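You operate a simulated robot arm through the tools that you are given. There is no shell and no other tool.

The job below is to be done with a simulated robot arm. You get a single attempt, and the scene is never put back.

JOB
Swap the pins in holes D and V of the green plate for rivets of the same colours.
Fine: each hole gets a rivet of its own pin's colour; both pins go into the teal rack; the other holes stay as they are.

It is judged by the outcome, as a careful person would: the job done as asked, and still so three seconds after it is handed in. It fails if anything else is knocked over, pushed out of place, dropped, spilled or broken.

ROBOT AND FRAMES
A 6-joint arm with a two-finger parallel gripper, fixed in place. Base frame: the origin is at the foot of the arm, x ahead of it, y to its left, z up; the work surface is at about z = 1050. Readings come in mm, degrees, newtons and seconds.
Its first joint turns from -166.0 to 166.0 degrees. Payload 3.91 kg.
The tool frame sits at the grasp point between the pads (the TCP): z along the fingers, y along the line on which they close. The tips reach 30 mm beyond it. Largest opening 110 mm; finger width 20, thickness 10; the body of the gripper, 48 by 112 mm, starts 55 mm behind the TCP.
Orientation is told as [roll, pitch, yaw] about the base's x, y, z axes, in that order, counted from this pose: with the fingers straight down and closing along the base's y, the tool's x points along the base's -x, its y along +y and its z along -z.

CONTROLS
- The arm moves only by the tool servo_tool. Its argument "targets" is a list of rows, each an object of numbers (a shift or turn left out is 0, a gripper value left out holds the last): "dx", "dy", "dz": the shift along the tool's x, y, z in mm; "ax", "ay", "az": the turn, a rotation vector about the tool's x, y, z in degrees; "jaw": the gripper command, from -1 (fully open) to 1 (shut), values between in proportion. In form: [{"dx": .., "dy": .., "dz": .., "ax": .., "ay": .., "az": .., "jaw": ..}, ...]. A call has 1 to 20 rows; each row shifts and turns the commanded pose from where the row before left it, along the tool's axes as they then stand. Rows are played at 5 a second. More than 50 mm and 8.6 degrees between two rows, or a gripper value outside its range, and nothing of the call is played. A pose out of reach is approached as far as the arm can. The call stops where the force on the tool passes 40 N (or 10 N more than at its start, if that is more) or the arm is blocked; 0.2 s more then pass. The fingers move at their own pace (about 153 mm/s each) and stop on an object; they squeeze with about 24 N. The grip force told is the motor's: it shows also when the fingers shut on nothing. Time passes only in rows, and 0.2 s behind the last, so rows that do not move let the fingers close. The reply holds the time, the measured pose of the TCP, the force on the tool along the base axes, the opening and the grip force, in the units named above and with some noise, with the torque about the TCP (base axes, N m) and any sound that the robot's microphone picked up.
- Cameras (640 x 400 px; columns grow to the right, rows downward): "scene" is fixed at [218.6, -499, 1803.5]; the picture's right is [0.83, -0.56, 0.00], its down [-0.37, -0.54, -0.76] and it looks along [0.43, 0.62, -0.66] (base axes); focal length 332 px, centre (320, 200). "wrist" rides on the gripper at [72, 17, -103] in the tool frame; the picture's right is [-0.23, 0.97, 0.00], its down [-0.76, -0.18, -0.62] and it looks along [-0.61, -0.14, 0.78] (tool axes); focal length 222 px, centre (320, 200). There is no depth. A picture from a camera that has moved, and an enlarged one, comes with that camera's place and axes in the base frame and with its lens.
- get_image(camera): a new picture of that camera. No time passes.
- inspect(camera, box): a new picture of the part [left, top, right, bottom] of that camera's present view, enlarged. No time passes.
- sign_off(): hands the job in; it is judged then, once.

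Nothing tells you positions but the pictures and the camera data. Unless the task says otherwise, let go and move clear before handing in.

The tools are called by a JSON object that holds its "op" and its "data". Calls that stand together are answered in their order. servo_tool: Moves the arm, as the interface text tells. Its arguments: {"type":"object","properties":{"targets":{"type":"array"}},"required":["targets"]} The other tools are called the same way: get_image (camera) takes a picture; inspect (camera, box) takes an enlarged picture of a part of a camera's view; sign_off () hands the job in.

At the start:

```text
time_s: 0.0
ee_pos: [617.5, 16.1, 1424.4]
tcp_rot: [0.0, -0.1, 0.0]
contact_force: [0.9, -0.2, -0.2]
torque: [-0.03, -0.02, 0.01]
grip_width: 110.1
gripper_force: 0.1
```

scene: 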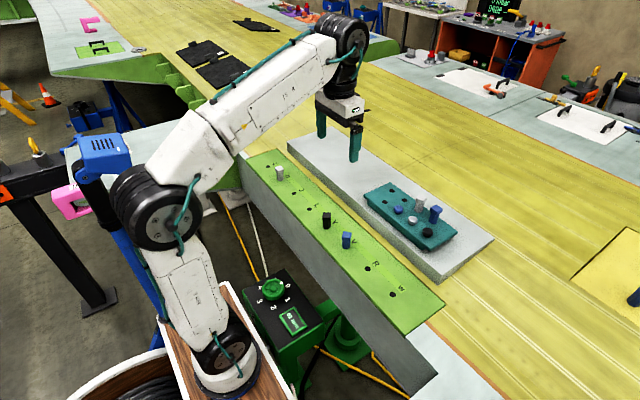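
wrist: 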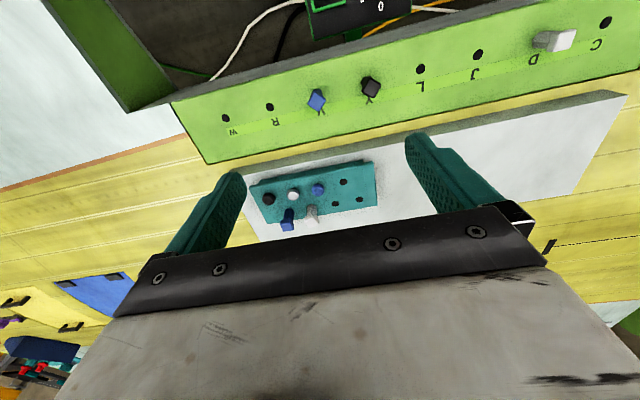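

I see a green plate with lettered holes (pins in some) and a teal rack on a grey slab holding rivets and pins. I'll enlarge the views to read letters and locate parts before moving.

{"op": "inspect", "data": {"camera": "scene", "box": [240, 140, 460, 310]}}

{"op": "inspect", "data": {"camera": "scene", "box": [350, 170, 470, 260]}}

{"op": "inspect", "data": {"camera": "wrist", "box": [200, 0, 640, 160]}}

{"op": "inspect", "data": {"camera": "wrist", "box": [240, 140, 400, 250]}}

```text
2.35 times, centred on (350, 225) of scene
camera zoom: at [218.6, -499.0, 1803.5], right [0.83, -0.56, 0.0], down [-0.37, -0.54, -0.76], along [0.43, 0.62, -0.66], focal length 780 px, centre (249, 141)
```

zoom: 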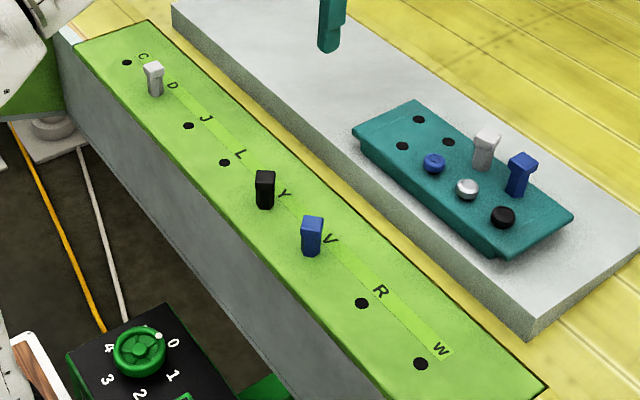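

```text
4.44 times, centred on (410, 215) of scene
camera zoom: at [218.6, -499.0, 1803.5], right [0.83, -0.56, 0.0], down [-0.37, -0.54, -0.76], along [0.43, 0.62, -0.66], focal length 1474 px, centre (-80, 133)
```

zoom: 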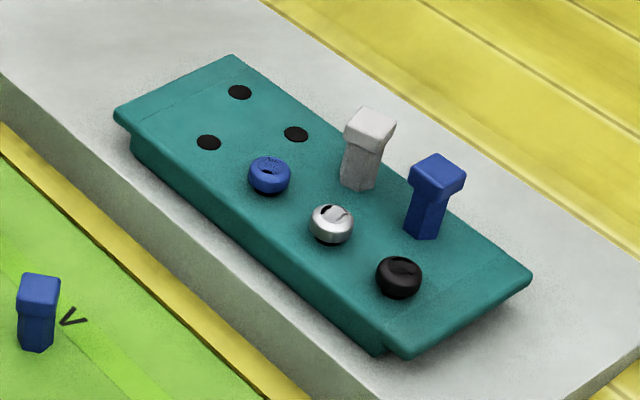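

```text
1.45 times, centred on (420, 80) of wrist
camera zoom: at [545.6, 30.2, 1528.2], right [0.23, 0.97, 0.0], down [0.76, -0.18, 0.62], along [0.61, -0.14, -0.78], focal length 323 px, centre (174, 374)
```

zoom: 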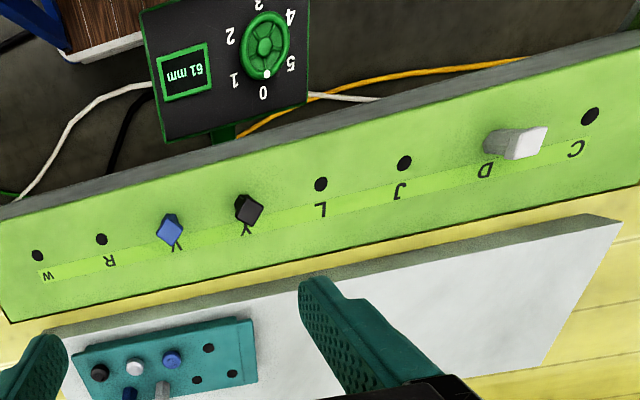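

```text
3.64 times, centred on (320, 195) of wrist
camera zoom: at [545.6, 30.2, 1528.2], right [0.23, 0.97, 0.0], down [0.76, -0.18, 0.62], along [0.61, -0.14, -0.78], focal length 808 px, centre (320, 218)
```

zoom: 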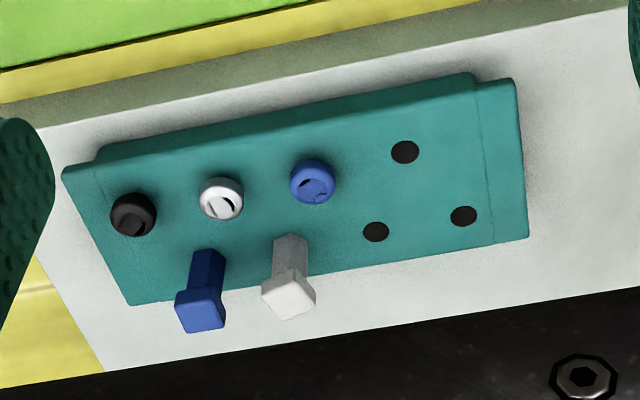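

The plate's row of holes (C D J L Y V R W) runs along y at about x≈652, top z≈1053, with D near y≈395 (white pin) and V near y≈-2 (blue pin). The rack's top is at about z≈1136, with round-headed rivets (blue, silver-white, black) in its front row at x≈811 and three empty holes. I'll go above V for a closer look and to check the calibration.

{"op": "servo_tool", "data": {"targets": [{"dx": -11.5, "dy": -6, "dz": 30}, {"dx": -11.5, "dy": -6, "dz": 35}, {"dx": -11.5, "dy": -6, "dz": 35}, {"dz": 24}, {}]}}

{"op": "get_image", "data": {"camera": "wrist"}}

{"op": "get_image", "data": {"camera": "scene"}}

```text
time_s: 1.2
ee_pos: [654.8, -3.7, 1301.1]
tcp_rot: [-0.1, 0.0, 0.1]
contact_force: [0.2, -0.3, 1.3]
torque: [0.02, 0.0, -0.04]
grip_width: 110.0
gripper_force: 0.0
```

```text
taken
camera wrist: at [582.4, 12.3, 1403.8], right [0.23, 0.97, 0.0], down [0.76, -0.18, 0.62], along [0.61, -0.14, -0.78], focal length 222 px, centre (320, 200)
```

wrist: 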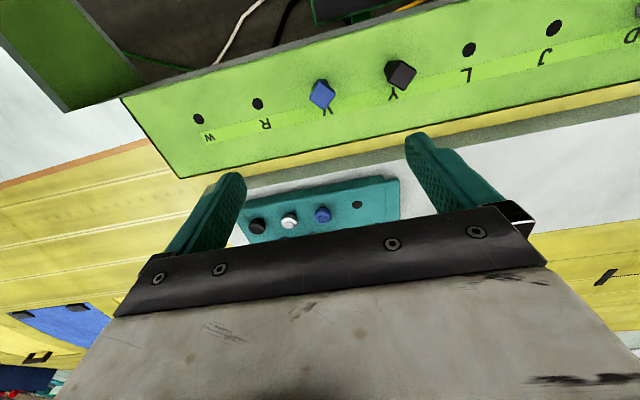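

```text
taken
```

scene: 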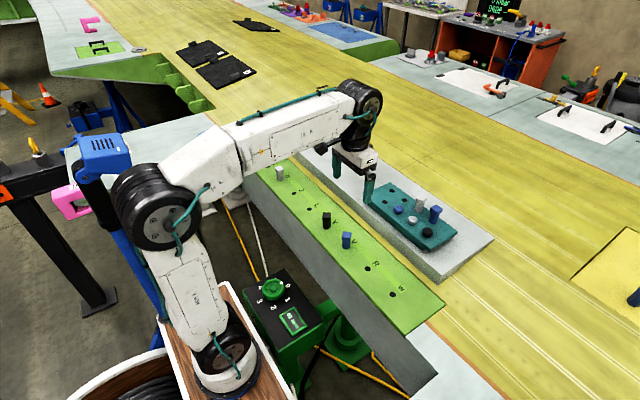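

The gripper is now roughly above V, with the pin's blue square head visible in the wrist view. I'll zoom in to refine the pin's location and head orientation.

{"op": "inspect", "data": {"camera": "wrist", "box": [260, 40, 440, 150]}}

{"op": "inspect", "data": {"camera": "wrist", "box": [240, 160, 410, 250]}}

{"op": "inspect", "data": {"camera": "scene", "box": [310, 200, 370, 260]}}

{"op": "inspect", "data": {"camera": "scene", "box": [255, 150, 315, 200]}}

```text
3.56 times, centred on (350, 95) of wrist
camera zoom: at [582.4, 12.3, 1403.8], right [0.23, 0.97, 0.0], down [0.76, -0.18, 0.62], along [0.61, -0.14, -0.78], focal length 790 px, centre (213, 573)
```

zoom: 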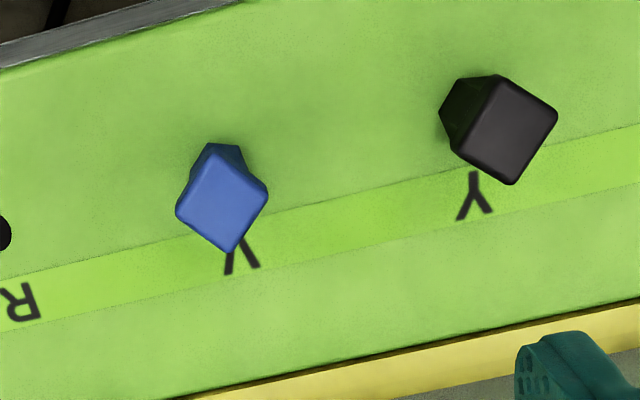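

```text
3.76 times, centred on (325, 205) of wrist
camera zoom: at [582.4, 12.3, 1403.8], right [0.23, 0.97, 0.0], down [0.76, -0.18, 0.62], along [0.61, -0.14, -0.78], focal length 836 px, centre (301, 181)
```

zoom: 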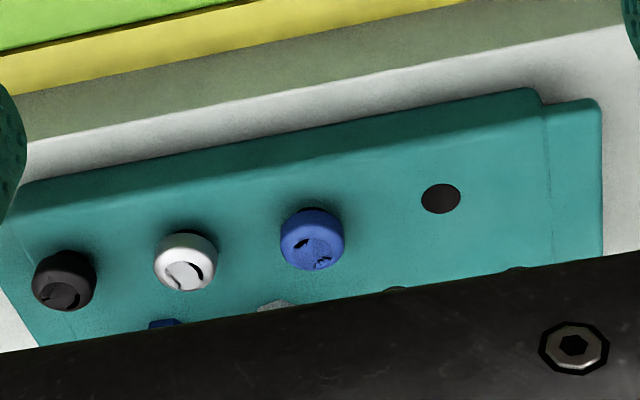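

```text
6.67 times, centred on (340, 230) of scene
camera zoom: at [218.6, -499.0, 1803.5], right [0.83, -0.56, 0.0], down [-0.37, -0.54, -0.76], along [0.43, 0.62, -0.66], focal length 2211 px, centre (187, 0)
```

zoom: 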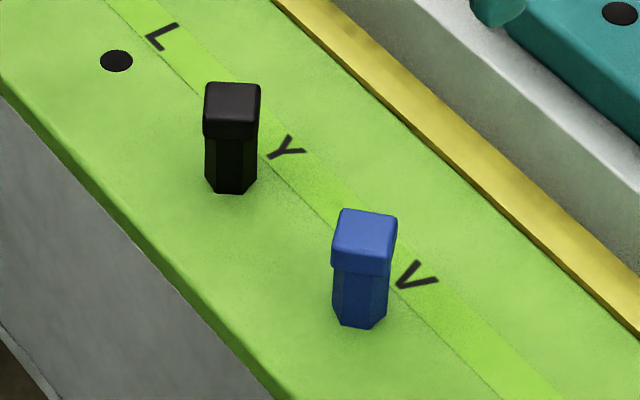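

```text
8.00 times, centred on (285, 175) of scene
camera zoom: at [218.6, -499.0, 1803.5], right [0.83, -0.56, 0.0], down [-0.37, -0.54, -0.76], along [0.43, 0.62, -0.66], focal length 2653 px, centre (600, 400)
```

zoom: 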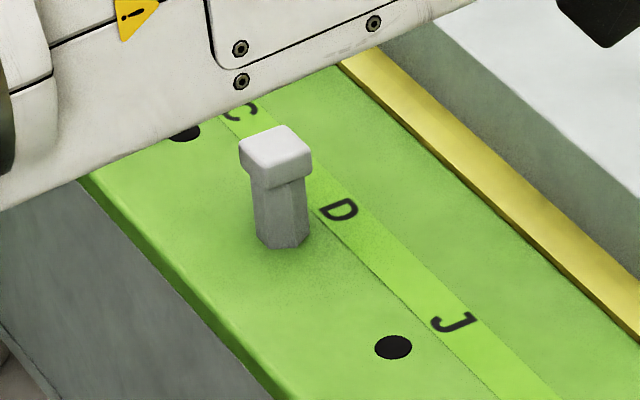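

The V pin head is a ~24 mm square turned about 45°, its top at z≈1100, centred near (652.6, -1); the shaft is hexagonal. I'll come down closer, then check reading noise and the head's turn.

{"op": "servo_tool", "data": {"targets": [{"dz": 30}, {"dz": 30}, {"dz": 30}, {}, {}, {}]}}

{"op": "get_image", "data": {"camera": "wrist"}}

{"op": "inspect", "data": {"camera": "wrist", "box": [270, 60, 390, 140]}}

{"op": "servo_tool", "data": {"targets": [{}, {}]}}

{"op": "inspect", "data": {"camera": "wrist", "box": [200, 50, 440, 200]}}

```text
time_s: 2.6
ee_pos: [651.5, -3.4, 1211.1]
tcp_rot: [0.0, -0.2, 0.0]
contact_force: [0.4, 0.6, 0.0]
torque: [0.0, 0.02, 0.01]
grip_width: 110.0
gripper_force: 0.1
```

```text
taken
camera wrist: at [579.3, 11.9, 1314.0], right [0.23, 0.97, 0.0], down [0.76, -0.18, 0.62], along [0.61, -0.14, -0.78], focal length 222 px, centre (320, 200)
```

wrist: 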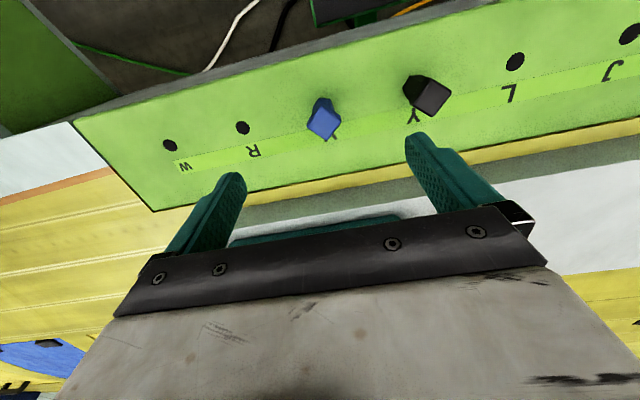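

```text
5.00 times, centred on (330, 100) of wrist
camera zoom: at [579.3, 11.9, 1314.0], right [0.23, 0.97, 0.0], down [0.76, -0.18, 0.62], along [0.61, -0.14, -0.78], focal length 1111 px, centre (270, 700)
```

zoom: 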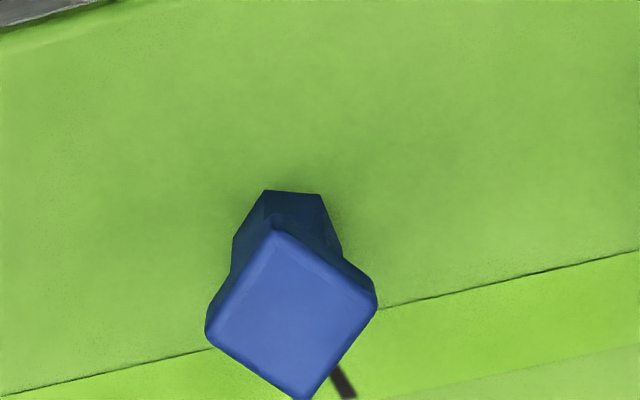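

```text
time_s: 3.2
ee_pos: [652.0, -2.4, 1210.2]
tcp_rot: [0.0, 0.0, 0.0]
contact_force: [0.3, -0.6, 0.2]
torque: [0.0, -0.05, -0.01]
grip_width: 110.1
gripper_force: 0.0
```

```text
2.67 times, centred on (320, 125) of wrist
camera zoom: at [579.3, 11.9, 1314.1], right [0.23, 0.97, 0.0], down [0.76, -0.18, 0.62], along [0.61, -0.14, -0.78], focal length 592 px, centre (320, 400)
```

zoom: 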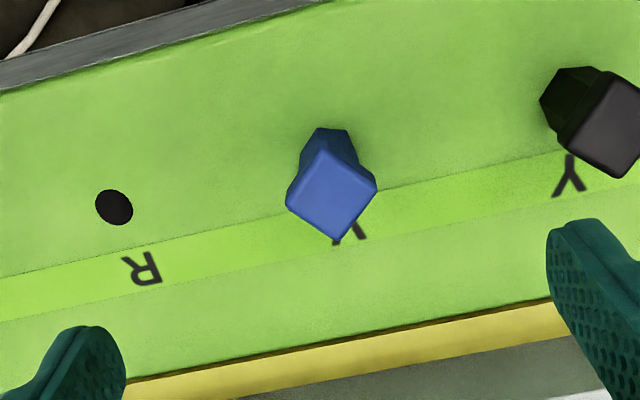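

The camera reads steady while the TCP readings jitter by a millimetre or so. I'll close the fingers in free air to see the seam in the wrist view, which pins down the true jaw centre in the picture.

{"op": "servo_tool", "data": {"targets": [{"jaw": 1}, {}, {}, {}]}}

{"op": "get_image", "data": {"camera": "wrist"}}

{"op": "inspect", "data": {"camera": "wrist", "box": [270, 80, 390, 220]}}

```text
time_s: 4.2
ee_pos: [652.4, -3.3, 1210.7]
tcp_rot: [0.0, -0.1, 0.0]
contact_force: [-0.1, 0.0, -0.1]
torque: [0.02, 0.0, 0.02]
grip_width: 0.1
gripper_force: 24.9
```

```text
taken
camera wrist: at [579.3, 11.9, 1314.1], right [0.23, 0.97, 0.0], down [0.76, -0.18, 0.62], along [0.61, -0.14, -0.78], focal length 222 px, centre (320, 200)
```

wrist: 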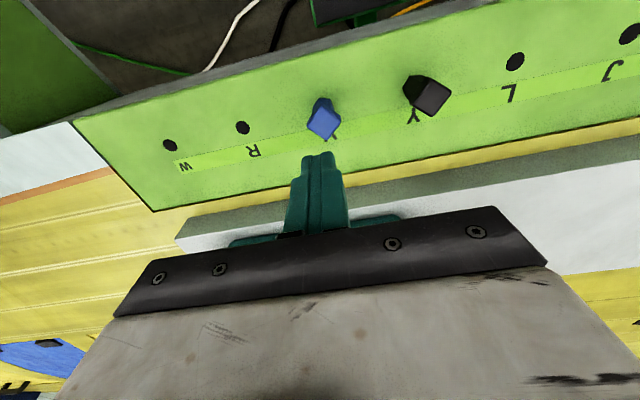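

```text
2.86 times, centred on (330, 150) of wrist
camera zoom: at [579.3, 11.9, 1314.1], right [0.23, 0.97, 0.0], down [0.76, -0.18, 0.62], along [0.61, -0.14, -0.78], focal length 635 px, centre (291, 343)
```

zoom: 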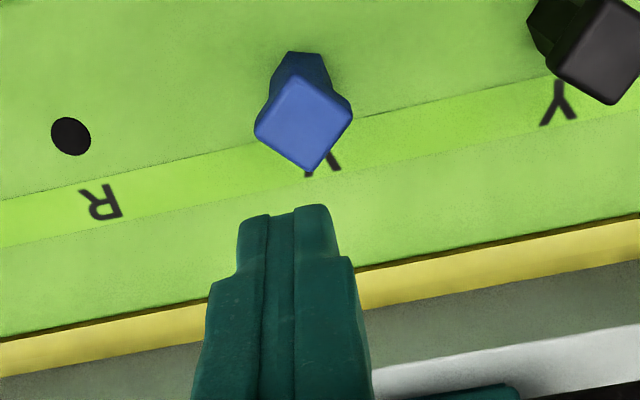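

The closed fingers show the jaw centreline. I'll zoom in on the seam to fix it precisely.

{"op": "inspect", "data": {"camera": "wrist", "box": [290, 140, 350, 190]}}

{"op": "inspect", "data": {"camera": "scene", "box": [310, 150, 430, 260]}}

```text
8.00 times, centred on (320, 165) of wrist
camera zoom: at [579.3, 11.9, 1314.1], right [0.23, 0.97, 0.0], down [0.76, -0.18, 0.62], along [0.61, -0.14, -0.78], focal length 1777 px, centre (320, 480)
```

zoom: 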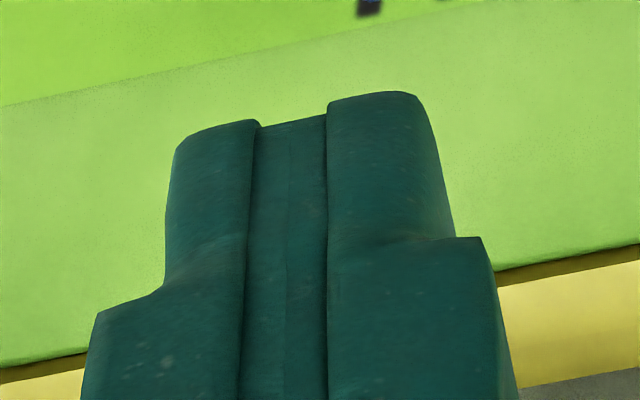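

```text
3.64 times, centred on (370, 205) of scene
camera zoom: at [218.6, -499.0, 1803.5], right [0.83, -0.56, 0.0], down [-0.37, -0.54, -0.76], along [0.43, 0.62, -0.66], focal length 1206 px, centre (138, 182)
```

zoom: 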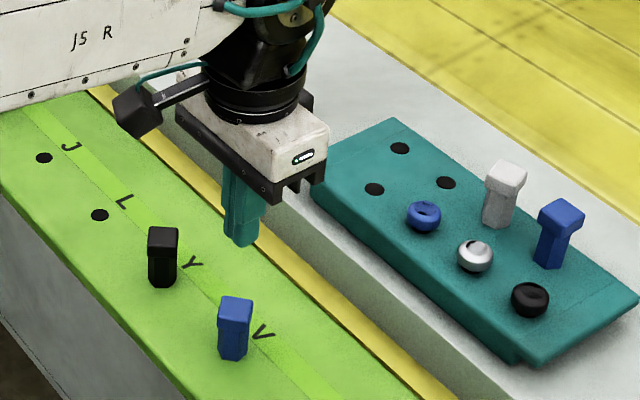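

The seam matches the stated camera mount, so I'll trust the camera-derived pose (TCP ≈ 651.3, -5.1, 1211). The V pin head centres on about (653.5, -1.6) with flats turned ~42°, so I'll shift, yaw +42° and open part way.

{"op": "servo_tool", "data": {"targets": [{"dx": -2.2, "dy": 3.5, "jaw": 0.0}, {"az": -7.05}, {"az": -7.05}, {"az": -7.05}, {"az": -7.05}, {"az": -7.05}, {"az": -7.05}, {"dz": 20}, {"dz": 20}, {}, {}]}}

{"op": "get_image", "data": {"camera": "wrist"}}

{"op": "inspect", "data": {"camera": "wrist", "box": [240, 80, 400, 180]}}

```text
time_s: 6.6
ee_pos: [654.4, -0.7, 1170.6]
tcp_rot: [-0.1, 0.0, 42.3]
contact_force: [-0.4, 0.4, -0.5]
torque: [0.0, 0.0, -0.02]
grip_width: 55.1
gripper_force: 0.0
```

```text
taken
camera wrist: at [589.9, -37.5, 1273.4], right [-0.49, 0.87, 0.0], down [0.68, 0.38, 0.62], along [0.54, 0.3, -0.78], focal length 222 px, centre (320, 200)
```

wrist: 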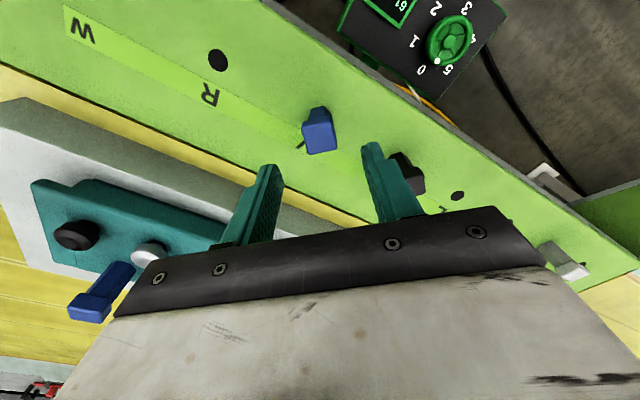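

```text
4.00 times, centred on (320, 130) of wrist
camera zoom: at [589.9, -37.5, 1273.4], right [-0.49, 0.87, 0.0], down [0.68, 0.38, 0.62], along [0.54, 0.3, -0.78], focal length 888 px, centre (320, 480)
```

zoom: 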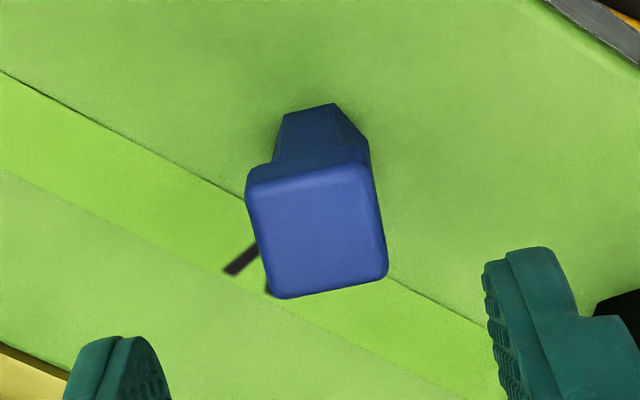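

The pin sits centred between the fingers to within about 1 mm and the flats line up. I'll go straight down around the head and close.

{"op": "servo_tool", "data": {"targets": [{"dx": 1.0, "dz": 20}, {"dz": 20}, {"dz": 20}, {"dz": 10}, {"dz": 6}, {}, {"jaw": 0.35}, {"jaw": 0.5}, {"jaw": 0.6}, {"jaw": 1}, {}, {}, {}]}}

{"op": "inspect", "data": {"camera": "wrist", "box": [240, 80, 400, 230]}}

{"op": "inspect", "data": {"camera": "scene", "box": [300, 180, 400, 260]}}

```text
time_s: 9.4
ee_pos: [655.0, -0.8, 1095.8]
tcp_rot: [0.0, 0.0, 42.2]
contact_force: [-0.2, 1.1, 0.1]
torque: [0.01, 0.01, 0.01]
grip_width: 25.6
gripper_force: 23.7
```

```text
2.67 times, centred on (320, 155) of wrist
camera zoom: at [589.6, -38.0, 1198.5], right [-0.49, 0.87, 0.0], down [0.68, 0.38, 0.62], along [0.55, 0.3, -0.78], focal length 592 px, centre (320, 320)
```

zoom: 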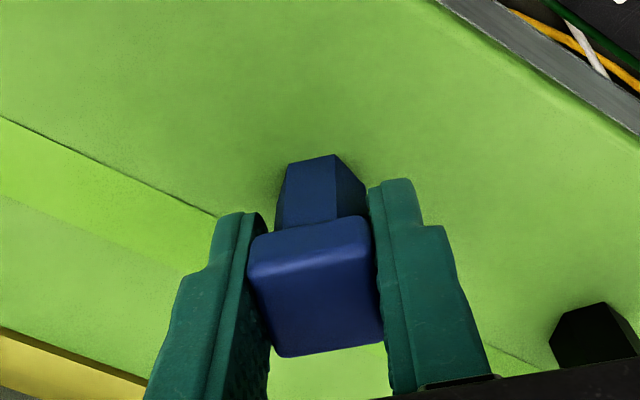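

```text
5.00 times, centred on (350, 220) of scene
camera zoom: at [218.6, -499.0, 1803.5], right [0.83, -0.56, 0.0], down [-0.37, -0.54, -0.76], along [0.43, 0.62, -0.66], focal length 1658 px, centre (170, 100)
```

zoom: 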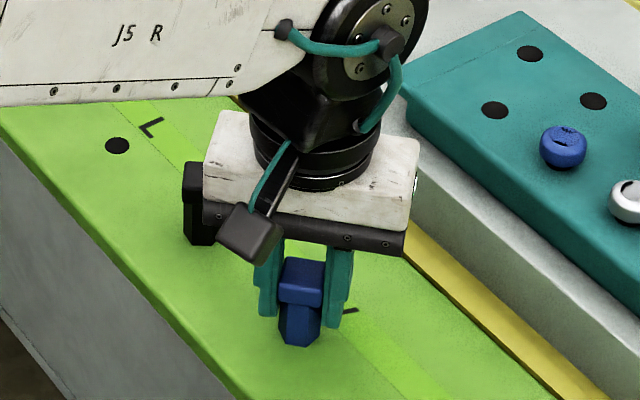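

The blue pin is gripped (25.6 mm across its flats). Now I lift it straight up slowly, watching the force.

{"op": "servo_tool", "data": {"targets": [{"dz": -5}, {"dz": -8}, {"dz": -10}, {"dz": -15}, {"dz": -20}, {"dz": -25}, {"dz": -30}, {"dz": -30}, {}, {}]}}

{"op": "get_image", "data": {"camera": "wrist"}}

{"op": "inspect", "data": {"camera": "scene", "box": [300, 140, 420, 260]}}

{"op": "inspect", "data": {"camera": "wrist", "box": [240, 80, 400, 230]}}

```text
time_s: 11.6
ee_pos: [651.9, -0.2, 1238.3]
tcp_rot: [-0.1, 0.0, 42.3]
contact_force: [0.2, 0.1, -0.4]
torque: [0.01, -0.01, -0.03]
grip_width: 25.5
gripper_force: 23.4
```

```text
taken
camera wrist: at [586.5, -38.3, 1340.9], right [-0.49, 0.87, 0.0], down [0.68, 0.38, 0.62], along [0.54, 0.3, -0.78], focal length 222 px, centre (320, 200)
```

wrist: 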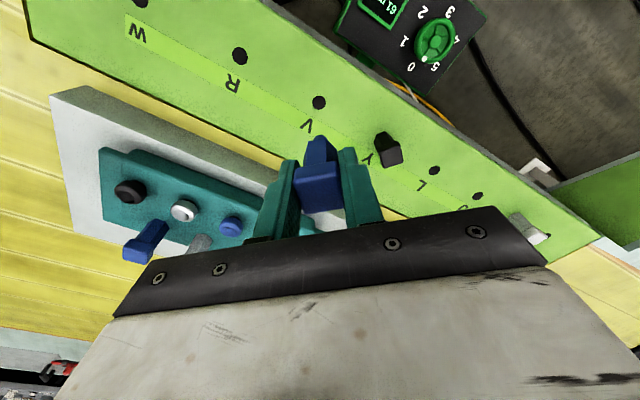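

```text
3.33 times, centred on (360, 200) of scene
camera zoom: at [218.6, -499.0, 1803.5], right [0.83, -0.56, 0.0], down [-0.37, -0.54, -0.76], along [0.43, 0.62, -0.66], focal length 1105 px, centre (187, 200)
```

zoom: 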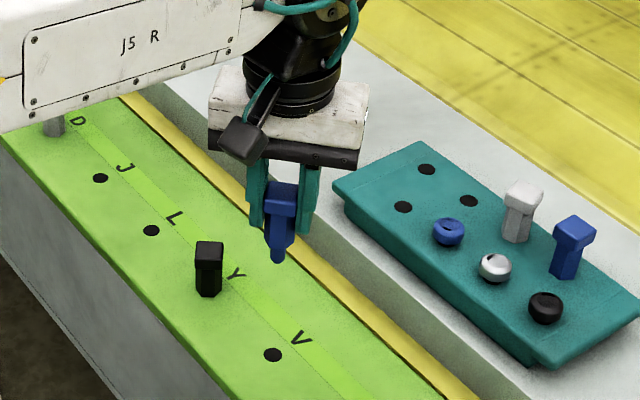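

```text
2.67 times, centred on (320, 155) of wrist
camera zoom: at [586.5, -38.3, 1340.9], right [-0.49, 0.87, 0.0], down [0.68, 0.38, 0.62], along [0.54, 0.3, -0.78], focal length 592 px, centre (320, 320)
```

zoom: 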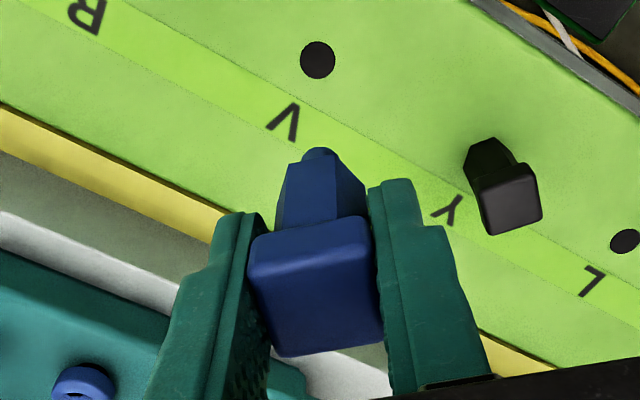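

The blue pin is out; below its hex shaft is a short round peg, and hole V shows empty at about (653.4, -2.2). I'll carry the pin above the rack's far empty back-row hole near (866, 45).

{"op": "servo_tool", "data": {"targets": [{"dz": -25}, {"dx": -23.8, "dy": -13.7}, {"dx": -23.8, "dy": -13.7}, {"dx": -23.8, "dy": -13.7}, {"dx": -23.8, "dy": -13.7}, {"dx": -23.8, "dy": -13.7}, {"dx": -23.8, "dy": -13.7}, {"dx": -23.8, "dy": -13.7}, {"dx": -23.8, "dy": -13.7}, {}, {}]}}

{"op": "get_image", "data": {"camera": "wrist"}}

{"op": "inspect", "data": {"camera": "wrist", "box": [200, 30, 440, 200]}}

{"op": "inspect", "data": {"camera": "scene", "box": [340, 120, 480, 260]}}

```text
time_s: 14.0
ee_pos: [868.7, 49.5, 1263.0]
tcp_rot: [-0.1, 0.0, 42.3]
contact_force: [0.4, 0.3, -0.7]
torque: [-0.03, -0.03, 0.05]
grip_width: 25.3
gripper_force: 23.9
```

```text
taken
camera wrist: at [803.5, 10.2, 1366.2], right [-0.49, 0.87, 0.0], down [0.68, 0.38, 0.62], along [0.54, 0.3, -0.78], focal length 222 px, centre (320, 200)
```

wrist: 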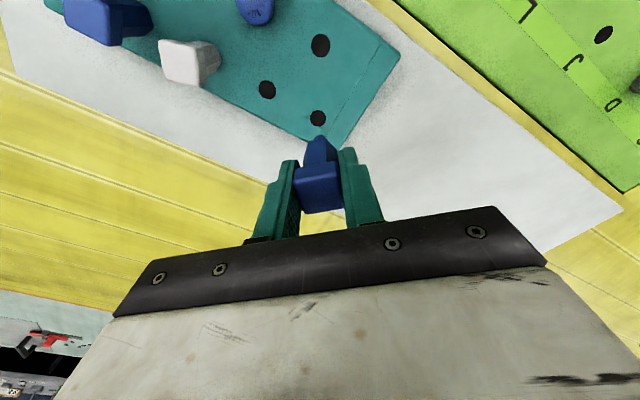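

```text
2.35 times, centred on (320, 115) of wrist
camera zoom: at [803.5, 10.2, 1366.2], right [-0.49, 0.87, 0.0], down [0.68, 0.38, 0.62], along [0.54, 0.3, -0.78], focal length 523 px, centre (320, 400)
```

zoom: 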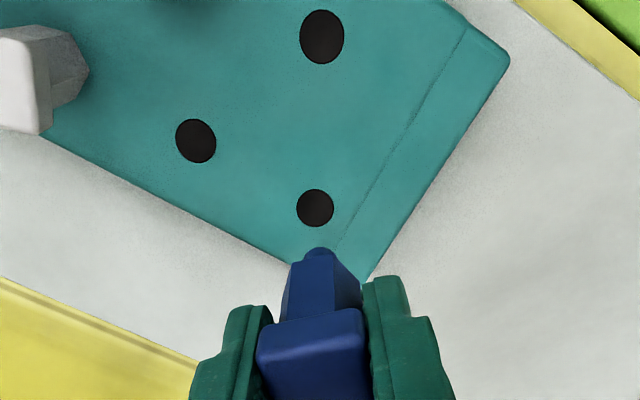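

```text
2.86 times, centred on (410, 190) of scene
camera zoom: at [218.6, -499.0, 1803.5], right [0.83, -0.56, 0.0], down [-0.37, -0.54, -0.76], along [0.43, 0.62, -0.66], focal length 948 px, centre (63, 229)
```

zoom: 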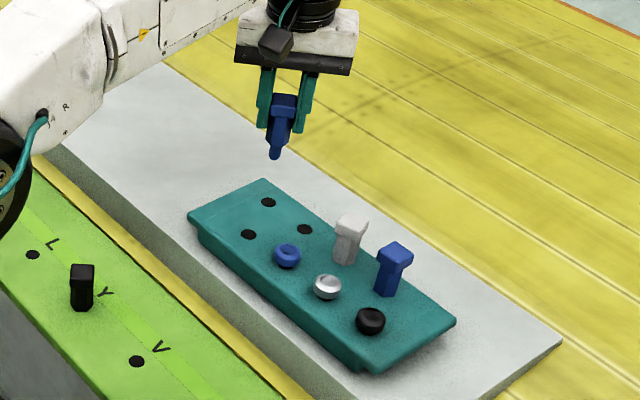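

The pin hangs above the rack's corner; the empty hole reads at about (871, 45) from the wrist camera. I'll correct and descend part way, then compare peg and hole directly.

{"op": "servo_tool", "data": {"targets": [{"dx": -1.75, "dy": -2.7, "dz": 10}, {"dz": 15}, {"dz": 15}, {"dz": 5}, {}, {}]}}

{"op": "inspect", "data": {"camera": "wrist", "box": [240, 60, 400, 180]}}

{"op": "inspect", "data": {"camera": "scene", "box": [370, 150, 440, 220]}}

```text
time_s: 15.4
ee_pos: [871.2, 48.1, 1219.4]
tcp_rot: [-0.1, 0.0, 42.3]
contact_force: [-0.4, -0.6, -1.3]
torque: [0.0, 0.0, 0.01]
grip_width: 25.7
gripper_force: 23.8
```

```text
3.33 times, centred on (320, 120) of wrist
camera zoom: at [806.5, 9.3, 1321.5], right [-0.49, 0.87, 0.0], down [0.68, 0.38, 0.62], along [0.55, 0.3, -0.78], focal length 740 px, centre (320, 467)
```

zoom: 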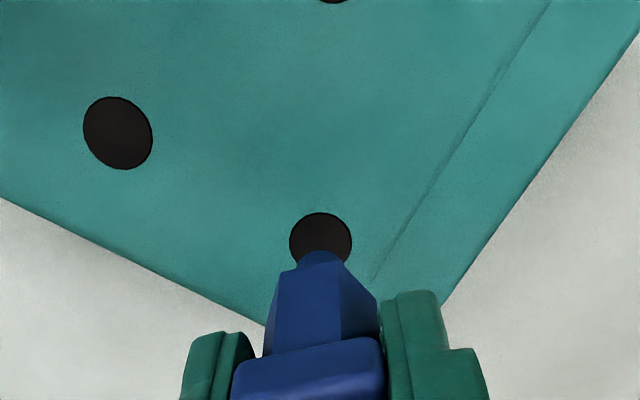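

```text
5.71 times, centred on (405, 185) of scene
camera zoom: at [218.6, -499.0, 1803.5], right [0.83, -0.56, 0.0], down [-0.37, -0.54, -0.76], along [0.43, 0.62, -0.66], focal length 1895 px, centre (-166, 286)
```

zoom: 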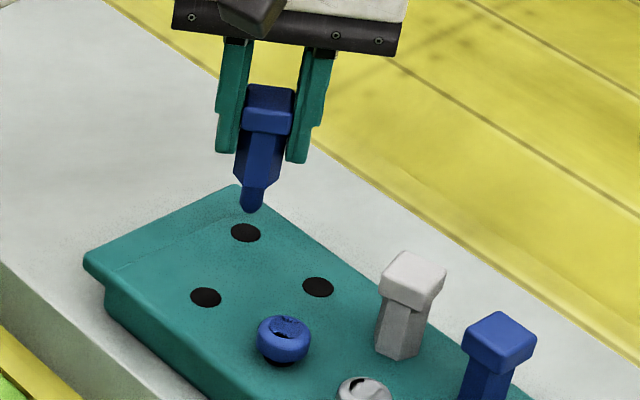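

Peg and hole look aligned to about a millimetre (hole ≈ (870, 45), rack top z≈1137). I'll lower to just above the hole and look once more.

{"op": "servo_tool", "data": {"targets": [{"dz": 6}, {"dz": 6}, {"dz": 5}, {}, {}]}}

{"op": "inspect", "data": {"camera": "wrist", "box": [260, 80, 380, 180]}}

{"op": "inspect", "data": {"camera": "scene", "box": [370, 160, 430, 220]}}

```text
time_s: 16.6
ee_pos: [872.8, 46.5, 1201.5]
tcp_rot: [0.0, 0.0, 42.3]
contact_force: [-0.4, -0.1, -0.8]
torque: [0.03, 0.01, 0.01]
grip_width: 25.4
gripper_force: 23.9
```

```text
4.00 times, centred on (320, 130) of wrist
camera zoom: at [807.2, 9.2, 1304.2], right [-0.49, 0.87, 0.0], down [0.68, 0.38, 0.62], along [0.54, 0.3, -0.78], focal length 888 px, centre (320, 480)
```

zoom: 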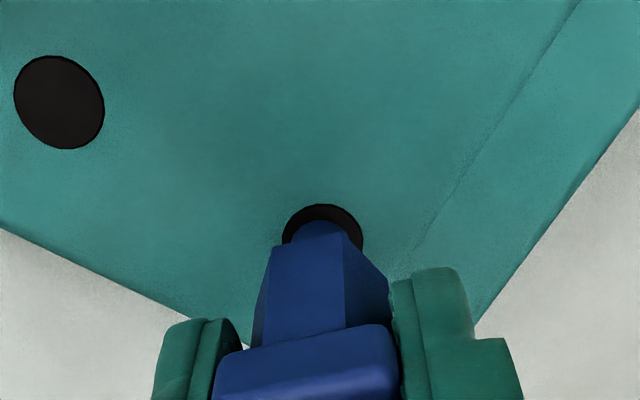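

```text
6.67 times, centred on (400, 190) of scene
camera zoom: at [218.6, -499.0, 1803.5], right [0.83, -0.56, 0.0], down [-0.37, -0.54, -0.76], along [0.43, 0.62, -0.66], focal length 2211 px, centre (-213, 267)
```

zoom: 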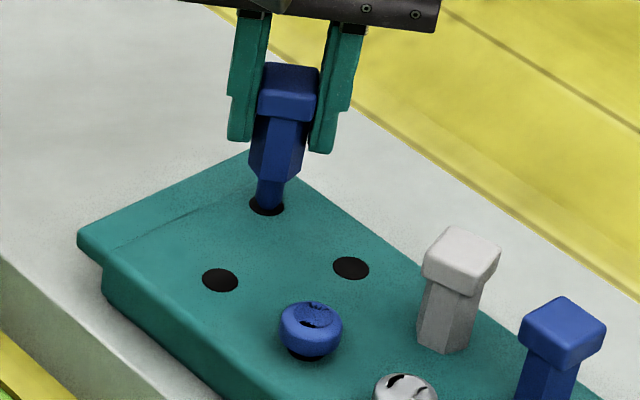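

The peg is centred over the hole in both views. I'll lower it in small steps, watching the force.

{"op": "servo_tool", "data": {"targets": [{"dx": 0.5, "dy": 0.5, "dz": 3}, {"dz": 3}, {"dz": 3}, {"dz": 3}, {"dz": 3}, {"dz": 2}, {}]}}

{"op": "inspect", "data": {"camera": "wrist", "box": [260, 80, 380, 180]}}

{"op": "inspect", "data": {"camera": "scene", "box": [370, 160, 430, 220]}}

```text
time_s: 18.2
ee_pos: [871.2, 46.5, 1184.8]
tcp_rot: [0.0, 0.0, 42.3]
contact_force: [0.1, 2.0, 0.6]
torque: [0.11, -0.01, 0.0]
grip_width: 25.3
gripper_force: 24.1
```

```text
4.00 times, centred on (320, 130) of wrist
camera zoom: at [806.4, 8.0, 1286.8], right [-0.49, 0.87, 0.0], down [0.68, 0.38, 0.62], along [0.54, 0.3, -0.78], focal length 888 px, centre (320, 480)
```

zoom: 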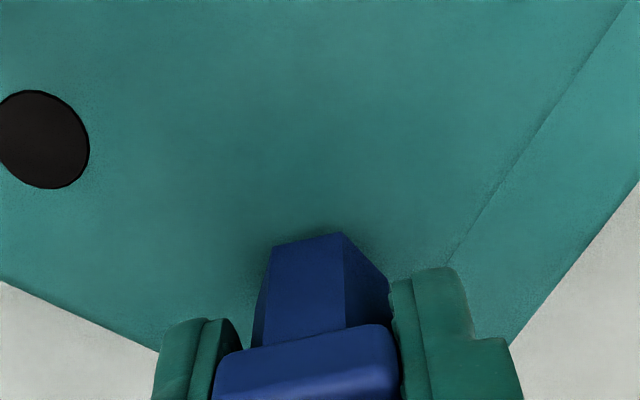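

```text
6.67 times, centred on (400, 190) of scene
camera zoom: at [218.6, -499.0, 1803.5], right [0.83, -0.56, 0.0], down [-0.37, -0.54, -0.76], along [0.43, 0.62, -0.66], focal length 2211 px, centre (-213, 267)
```

zoom: 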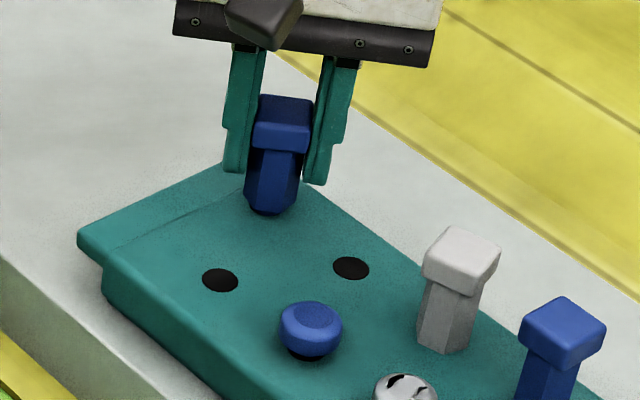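

The peg is in the hole with a light side force; I'll ease sideways slightly and lower until the shoulder seats.

{"op": "servo_tool", "data": {"targets": [{"dx": -0.5, "dy": 0.5}, {"dz": 1.5}, {"dz": 1}, {"dz": 1}, {}]}}

{"op": "inspect", "data": {"camera": "wrist", "box": [260, 80, 380, 180]}}

{"op": "inspect", "data": {"camera": "scene", "box": [370, 160, 430, 220]}}

```text
time_s: 19.4
ee_pos: [871.7, 48.1, 1181.8]
tcp_rot: [-0.1, 0.0, 42.3]
contact_force: [0.0, 0.3, -0.4]
torque: [-0.03, 0.03, 0.0]
grip_width: 25.3
gripper_force: 23.6
```

```text
4.00 times, centred on (320, 130) of wrist
camera zoom: at [806.0, 9.4, 1284.1], right [-0.49, 0.87, 0.0], down [0.68, 0.38, 0.62], along [0.55, 0.3, -0.78], focal length 888 px, centre (320, 480)
```

zoom: 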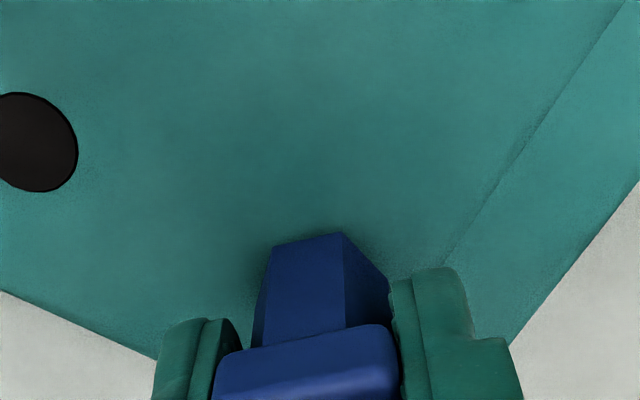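

```text
6.67 times, centred on (400, 190) of scene
camera zoom: at [218.6, -499.0, 1803.5], right [0.83, -0.56, 0.0], down [-0.37, -0.54, -0.76], along [0.43, 0.62, -0.66], focal length 2211 px, centre (-213, 267)
```

zoom: 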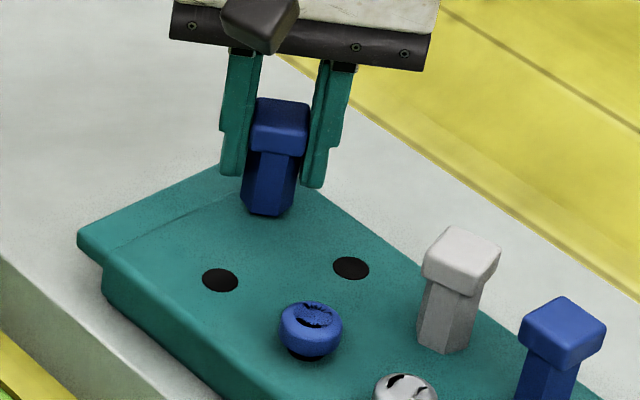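

No seating contact yet. I'll continue in 1 mm steps.

{"op": "servo_tool", "data": {"targets": [{"dz": 1}, {"dz": 1}, {}]}}

{"op": "servo_tool", "data": {"targets": [{"dz": 0.8}, {"dz": 0.7}, {}]}}

{"op": "inspect", "data": {"camera": "scene", "box": [370, 160, 430, 220]}}

{"op": "inspect", "data": {"camera": "wrist", "box": [260, 80, 380, 180]}}

```text
time_s: 20.2
ee_pos: [871.4, 45.9, 1178.3]
tcp_rot: [-0.1, 0.1, 42.3]
contact_force: [-0.2, -0.3, -1.0]
torque: [-0.02, 0.0, -0.01]
grip_width: 25.4
gripper_force: 24.0
```

```text
time_s: 21.0
ee_pos: [871.6, 46.7, 1178.7]
tcp_rot: [-0.1, 0.0, 42.2]
contact_force: [-0.1, -0.2, -1.0]
torque: [0.0, -0.02, 0.0]
grip_width: 25.5
gripper_force: 24.3
```

```text
6.67 times, centred on (400, 190) of scene
camera zoom: at [218.6, -499.0, 1803.5], right [0.83, -0.56, 0.0], down [-0.37, -0.54, -0.76], along [0.43, 0.62, -0.66], focal length 2211 px, centre (-213, 267)
```

zoom: 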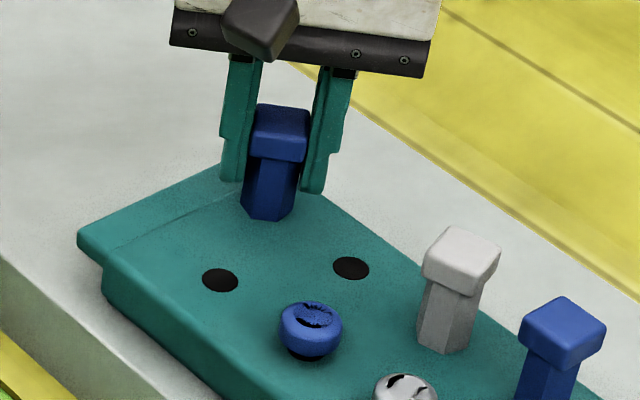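

```text
4.00 times, centred on (320, 130) of wrist
camera zoom: at [806.4, 9.0, 1280.7], right [-0.49, 0.87, 0.0], down [0.68, 0.38, 0.62], along [0.55, 0.3, -0.78], focal length 888 px, centre (320, 480)
```

zoom: 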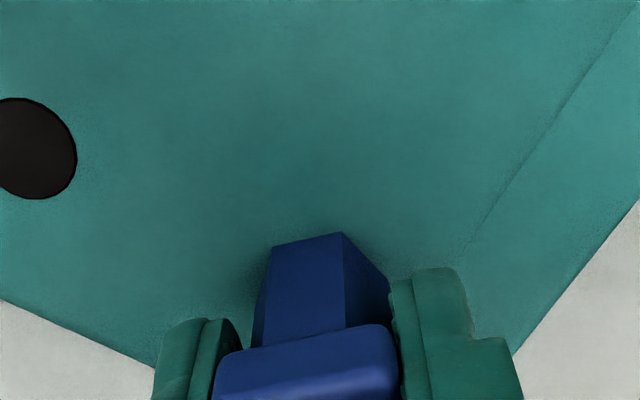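

Still free. A few more small steps until the shoulder meets the rack.

{"op": "servo_tool", "data": {"targets": [{"dz": 0.8}, {"dz": 0.8}, {}]}}

{"op": "servo_tool", "data": {"targets": [{"dz": 0.8}, {"dz": 0.8}, {}]}}

{"op": "inspect", "data": {"camera": "scene", "box": [370, 160, 430, 220]}}

{"op": "inspect", "data": {"camera": "wrist", "box": [260, 80, 380, 180]}}

```text
time_s: 21.8
ee_pos: [870.8, 45.9, 1177.7]
tcp_rot: [-0.2, 0.0, 42.4]
contact_force: [0.7, -0.7, 15.0]
torque: [-0.01, 0.1, -0.01]
grip_width: 25.4
gripper_force: 24.3
```

```text
time_s: 22.6
ee_pos: [870.6, 46.1, 1175.1]
tcp_rot: [-0.1, -0.1, 42.3]
contact_force: [1.6, -0.4, 22.4]
torque: [0.03, 0.0, 0.01]
grip_width: 25.6
gripper_force: 24.5
```

```text
6.67 times, centred on (400, 190) of scene
camera zoom: at [218.6, -499.0, 1803.5], right [0.83, -0.56, 0.0], down [-0.37, -0.54, -0.76], along [0.43, 0.62, -0.66], focal length 2211 px, centre (-213, 267)
```

zoom: 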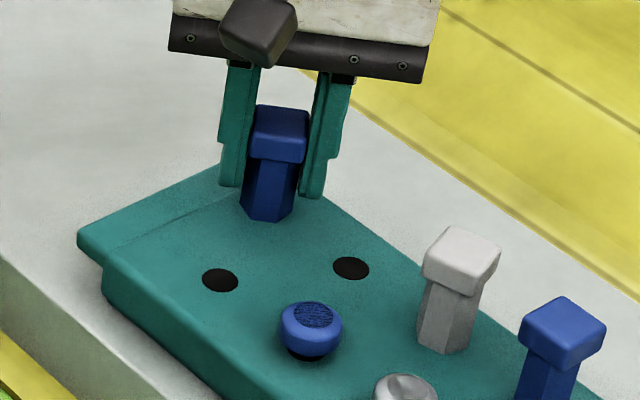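

```text
4.00 times, centred on (320, 130) of wrist
camera zoom: at [805.7, 8.8, 1278.0], right [-0.49, 0.87, 0.0], down [0.68, 0.38, 0.62], along [0.55, 0.3, -0.78], focal length 888 px, centre (320, 480)
```

zoom: 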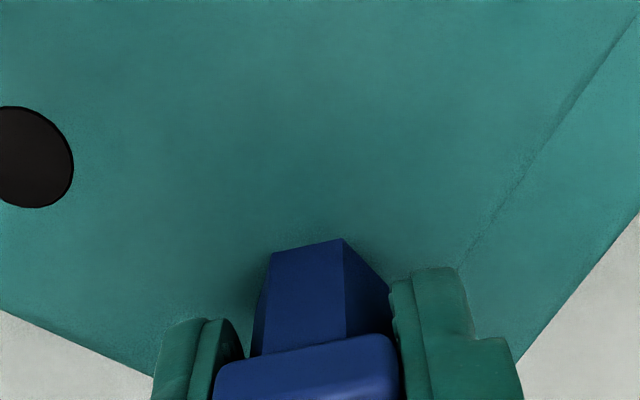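

The shoulder seated at about TCP z≈1176 with 15–22 N. I'll relieve the load, open, and rise clear.

{"op": "servo_tool", "data": {"targets": [{"dz": -1.2}, {}, {"jaw": 0.4}, {"jaw": 0.2}, {"jaw": 0.0}, {}, {"dz": -5}, {"dz": -15}, {"dz": -25}, {"dz": -30}, {}]}}

{"op": "inspect", "data": {"camera": "scene", "box": [350, 140, 470, 260]}}

{"op": "get_image", "data": {"camera": "wrist"}}

```text
time_s: 25.0
ee_pos: [873.4, 44.4, 1251.9]
tcp_rot: [-0.1, 0.1, 42.2]
contact_force: [0.4, 0.6, -0.4]
torque: [0.01, 0.0, 0.0]
grip_width: 55.1
gripper_force: 0.1
```

```text
3.33 times, centred on (410, 200) of scene
camera zoom: at [218.6, -499.0, 1803.5], right [0.83, -0.56, 0.0], down [-0.37, -0.54, -0.76], along [0.43, 0.62, -0.66], focal length 1105 px, centre (20, 200)
```

zoom: 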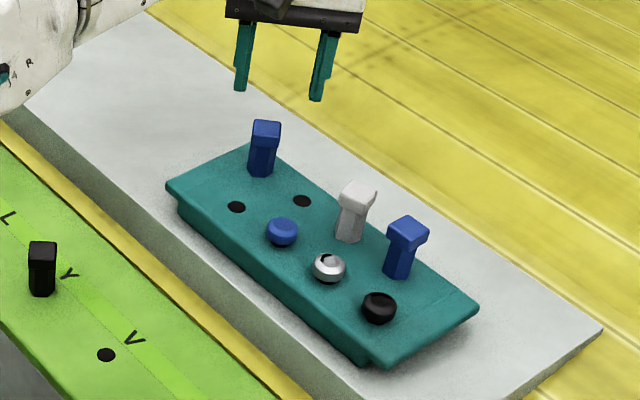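

```text
taken
camera wrist: at [808.6, 7.4, 1354.8], right [-0.49, 0.87, 0.0], down [0.68, 0.38, 0.62], along [0.54, 0.3, -0.78], focal length 222 px, centre (320, 200)
```

wrist: 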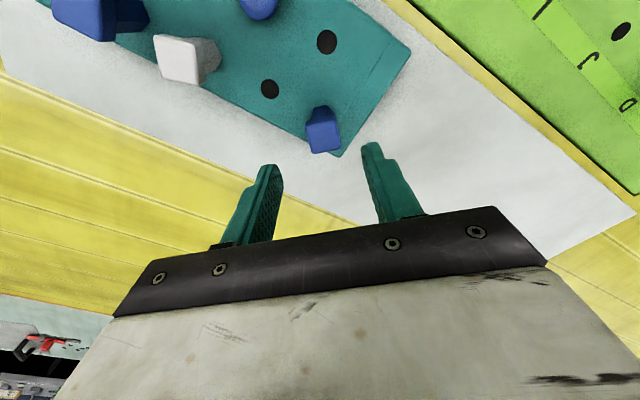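

The blue pin stands upright in the rack. Next I go above the blue rivet (about (815.5, -38)) and turn back to yaw 0.

{"op": "servo_tool", "data": {"targets": [{"dx": 19.5, "dy": -4.24}, {"dx": 19.5, "dy": -4.24}, {"dx": 19.5, "dy": -4.24}, {"dx": 19.5, "dy": -4.24}, {"dx": 19.5, "dy": -4.24}, {"az": 7.05}, {"az": 7.05}, {"az": 7.05}, {"az": 7.05}, {"az": 7.05}, {"az": 7.05}, {"jaw": 0.1}, {}]}}

{"op": "get_image", "data": {"camera": "wrist"}}

{"op": "inspect", "data": {"camera": "wrist", "box": [220, 40, 420, 180]}}

```text
time_s: 27.8
ee_pos: [812.9, -34.7, 1250.8]
tcp_rot: [0.0, -0.1, 0.0]
contact_force: [0.1, -0.8, -1.4]
torque: [0.01, 0.02, -0.03]
grip_width: 49.7
gripper_force: 0.0
```

```text
taken
camera wrist: at [740.6, -19.4, 1353.3], right [0.23, 0.97, 0.0], down [0.76, -0.18, 0.62], along [0.61, -0.14, -0.78], focal length 222 px, centre (320, 200)
```

wrist: 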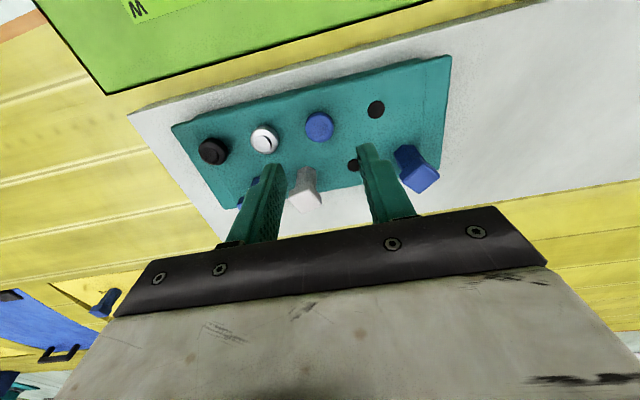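

```text
2.86 times, centred on (320, 110) of wrist
camera zoom: at [740.6, -19.4, 1353.3], right [0.23, 0.97, 0.0], down [0.76, -0.18, 0.62], along [0.61, -0.14, -0.78], focal length 635 px, centre (320, 457)
```

zoom: 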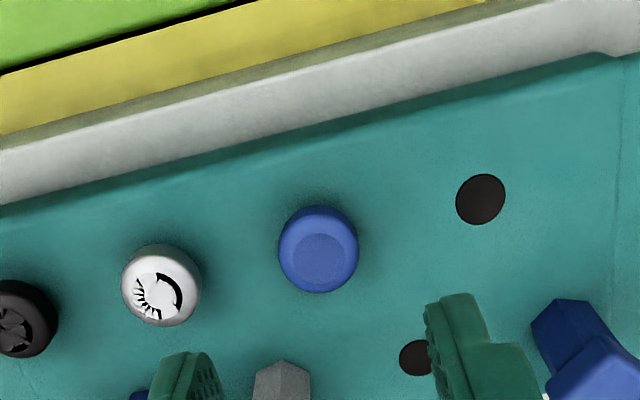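

The blue rivet's head is centred near (816, -37), top z≈1148; I'm nearly above it. I'll correct, narrow the jaw to clear the silver neighbour, and descend most of the way.

{"op": "servo_tool", "data": {"targets": [{"dx": -3.2, "dy": -0.8, "jaw": 0.2}, {"dz": 20}, {"dz": 20}, {"dz": 15}, {}, {}]}}

{"op": "get_image", "data": {"camera": "wrist"}}

{"op": "inspect", "data": {"camera": "wrist", "box": [240, 80, 400, 200]}}

{"op": "inspect", "data": {"camera": "scene", "box": [360, 160, 460, 260]}}

```text
time_s: 29.2
ee_pos: [816.9, -36.4, 1194.4]
tcp_rot: [-0.1, -0.2, 0.1]
contact_force: [-0.2, 0.7, -0.2]
torque: [0.0, 0.0, 0.01]
grip_width: 43.9
gripper_force: 0.0
```

```text
taken
camera wrist: at [744.2, -21.2, 1297.9], right [0.23, 0.97, 0.0], down [0.76, -0.18, 0.62], along [0.61, -0.14, -0.78], focal length 222 px, centre (320, 200)
```

wrist: 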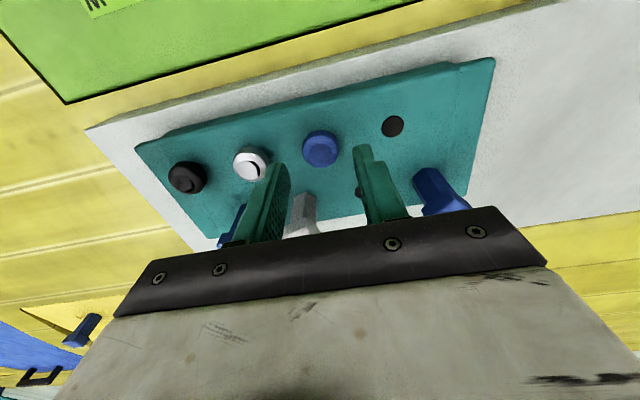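

```text
3.33 times, centred on (320, 140) of wrist
camera zoom: at [744.2, -21.2, 1297.9], right [0.23, 0.97, 0.0], down [0.76, -0.18, 0.62], along [0.61, -0.14, -0.78], focal length 740 px, centre (320, 400)
```

zoom: 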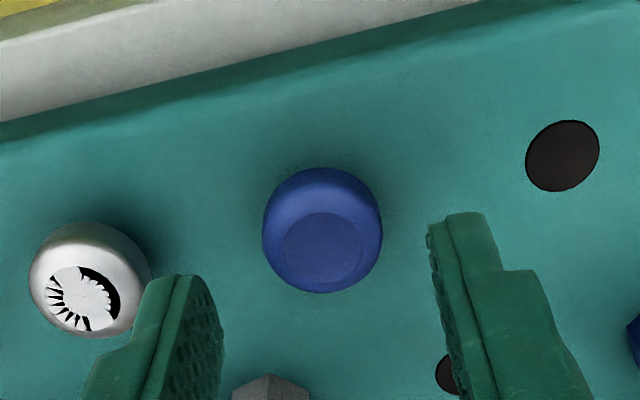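

```text
4.00 times, centred on (410, 210) of scene
camera zoom: at [218.6, -499.0, 1803.5], right [0.83, -0.56, 0.0], down [-0.37, -0.54, -0.76], along [0.43, 0.62, -0.66], focal length 1326 px, centre (-40, 160)
```

zoom: 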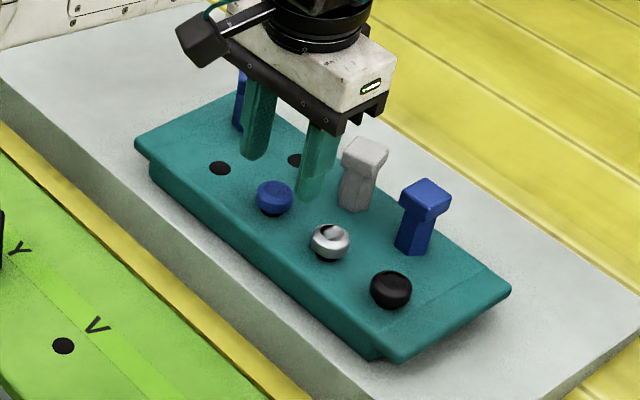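

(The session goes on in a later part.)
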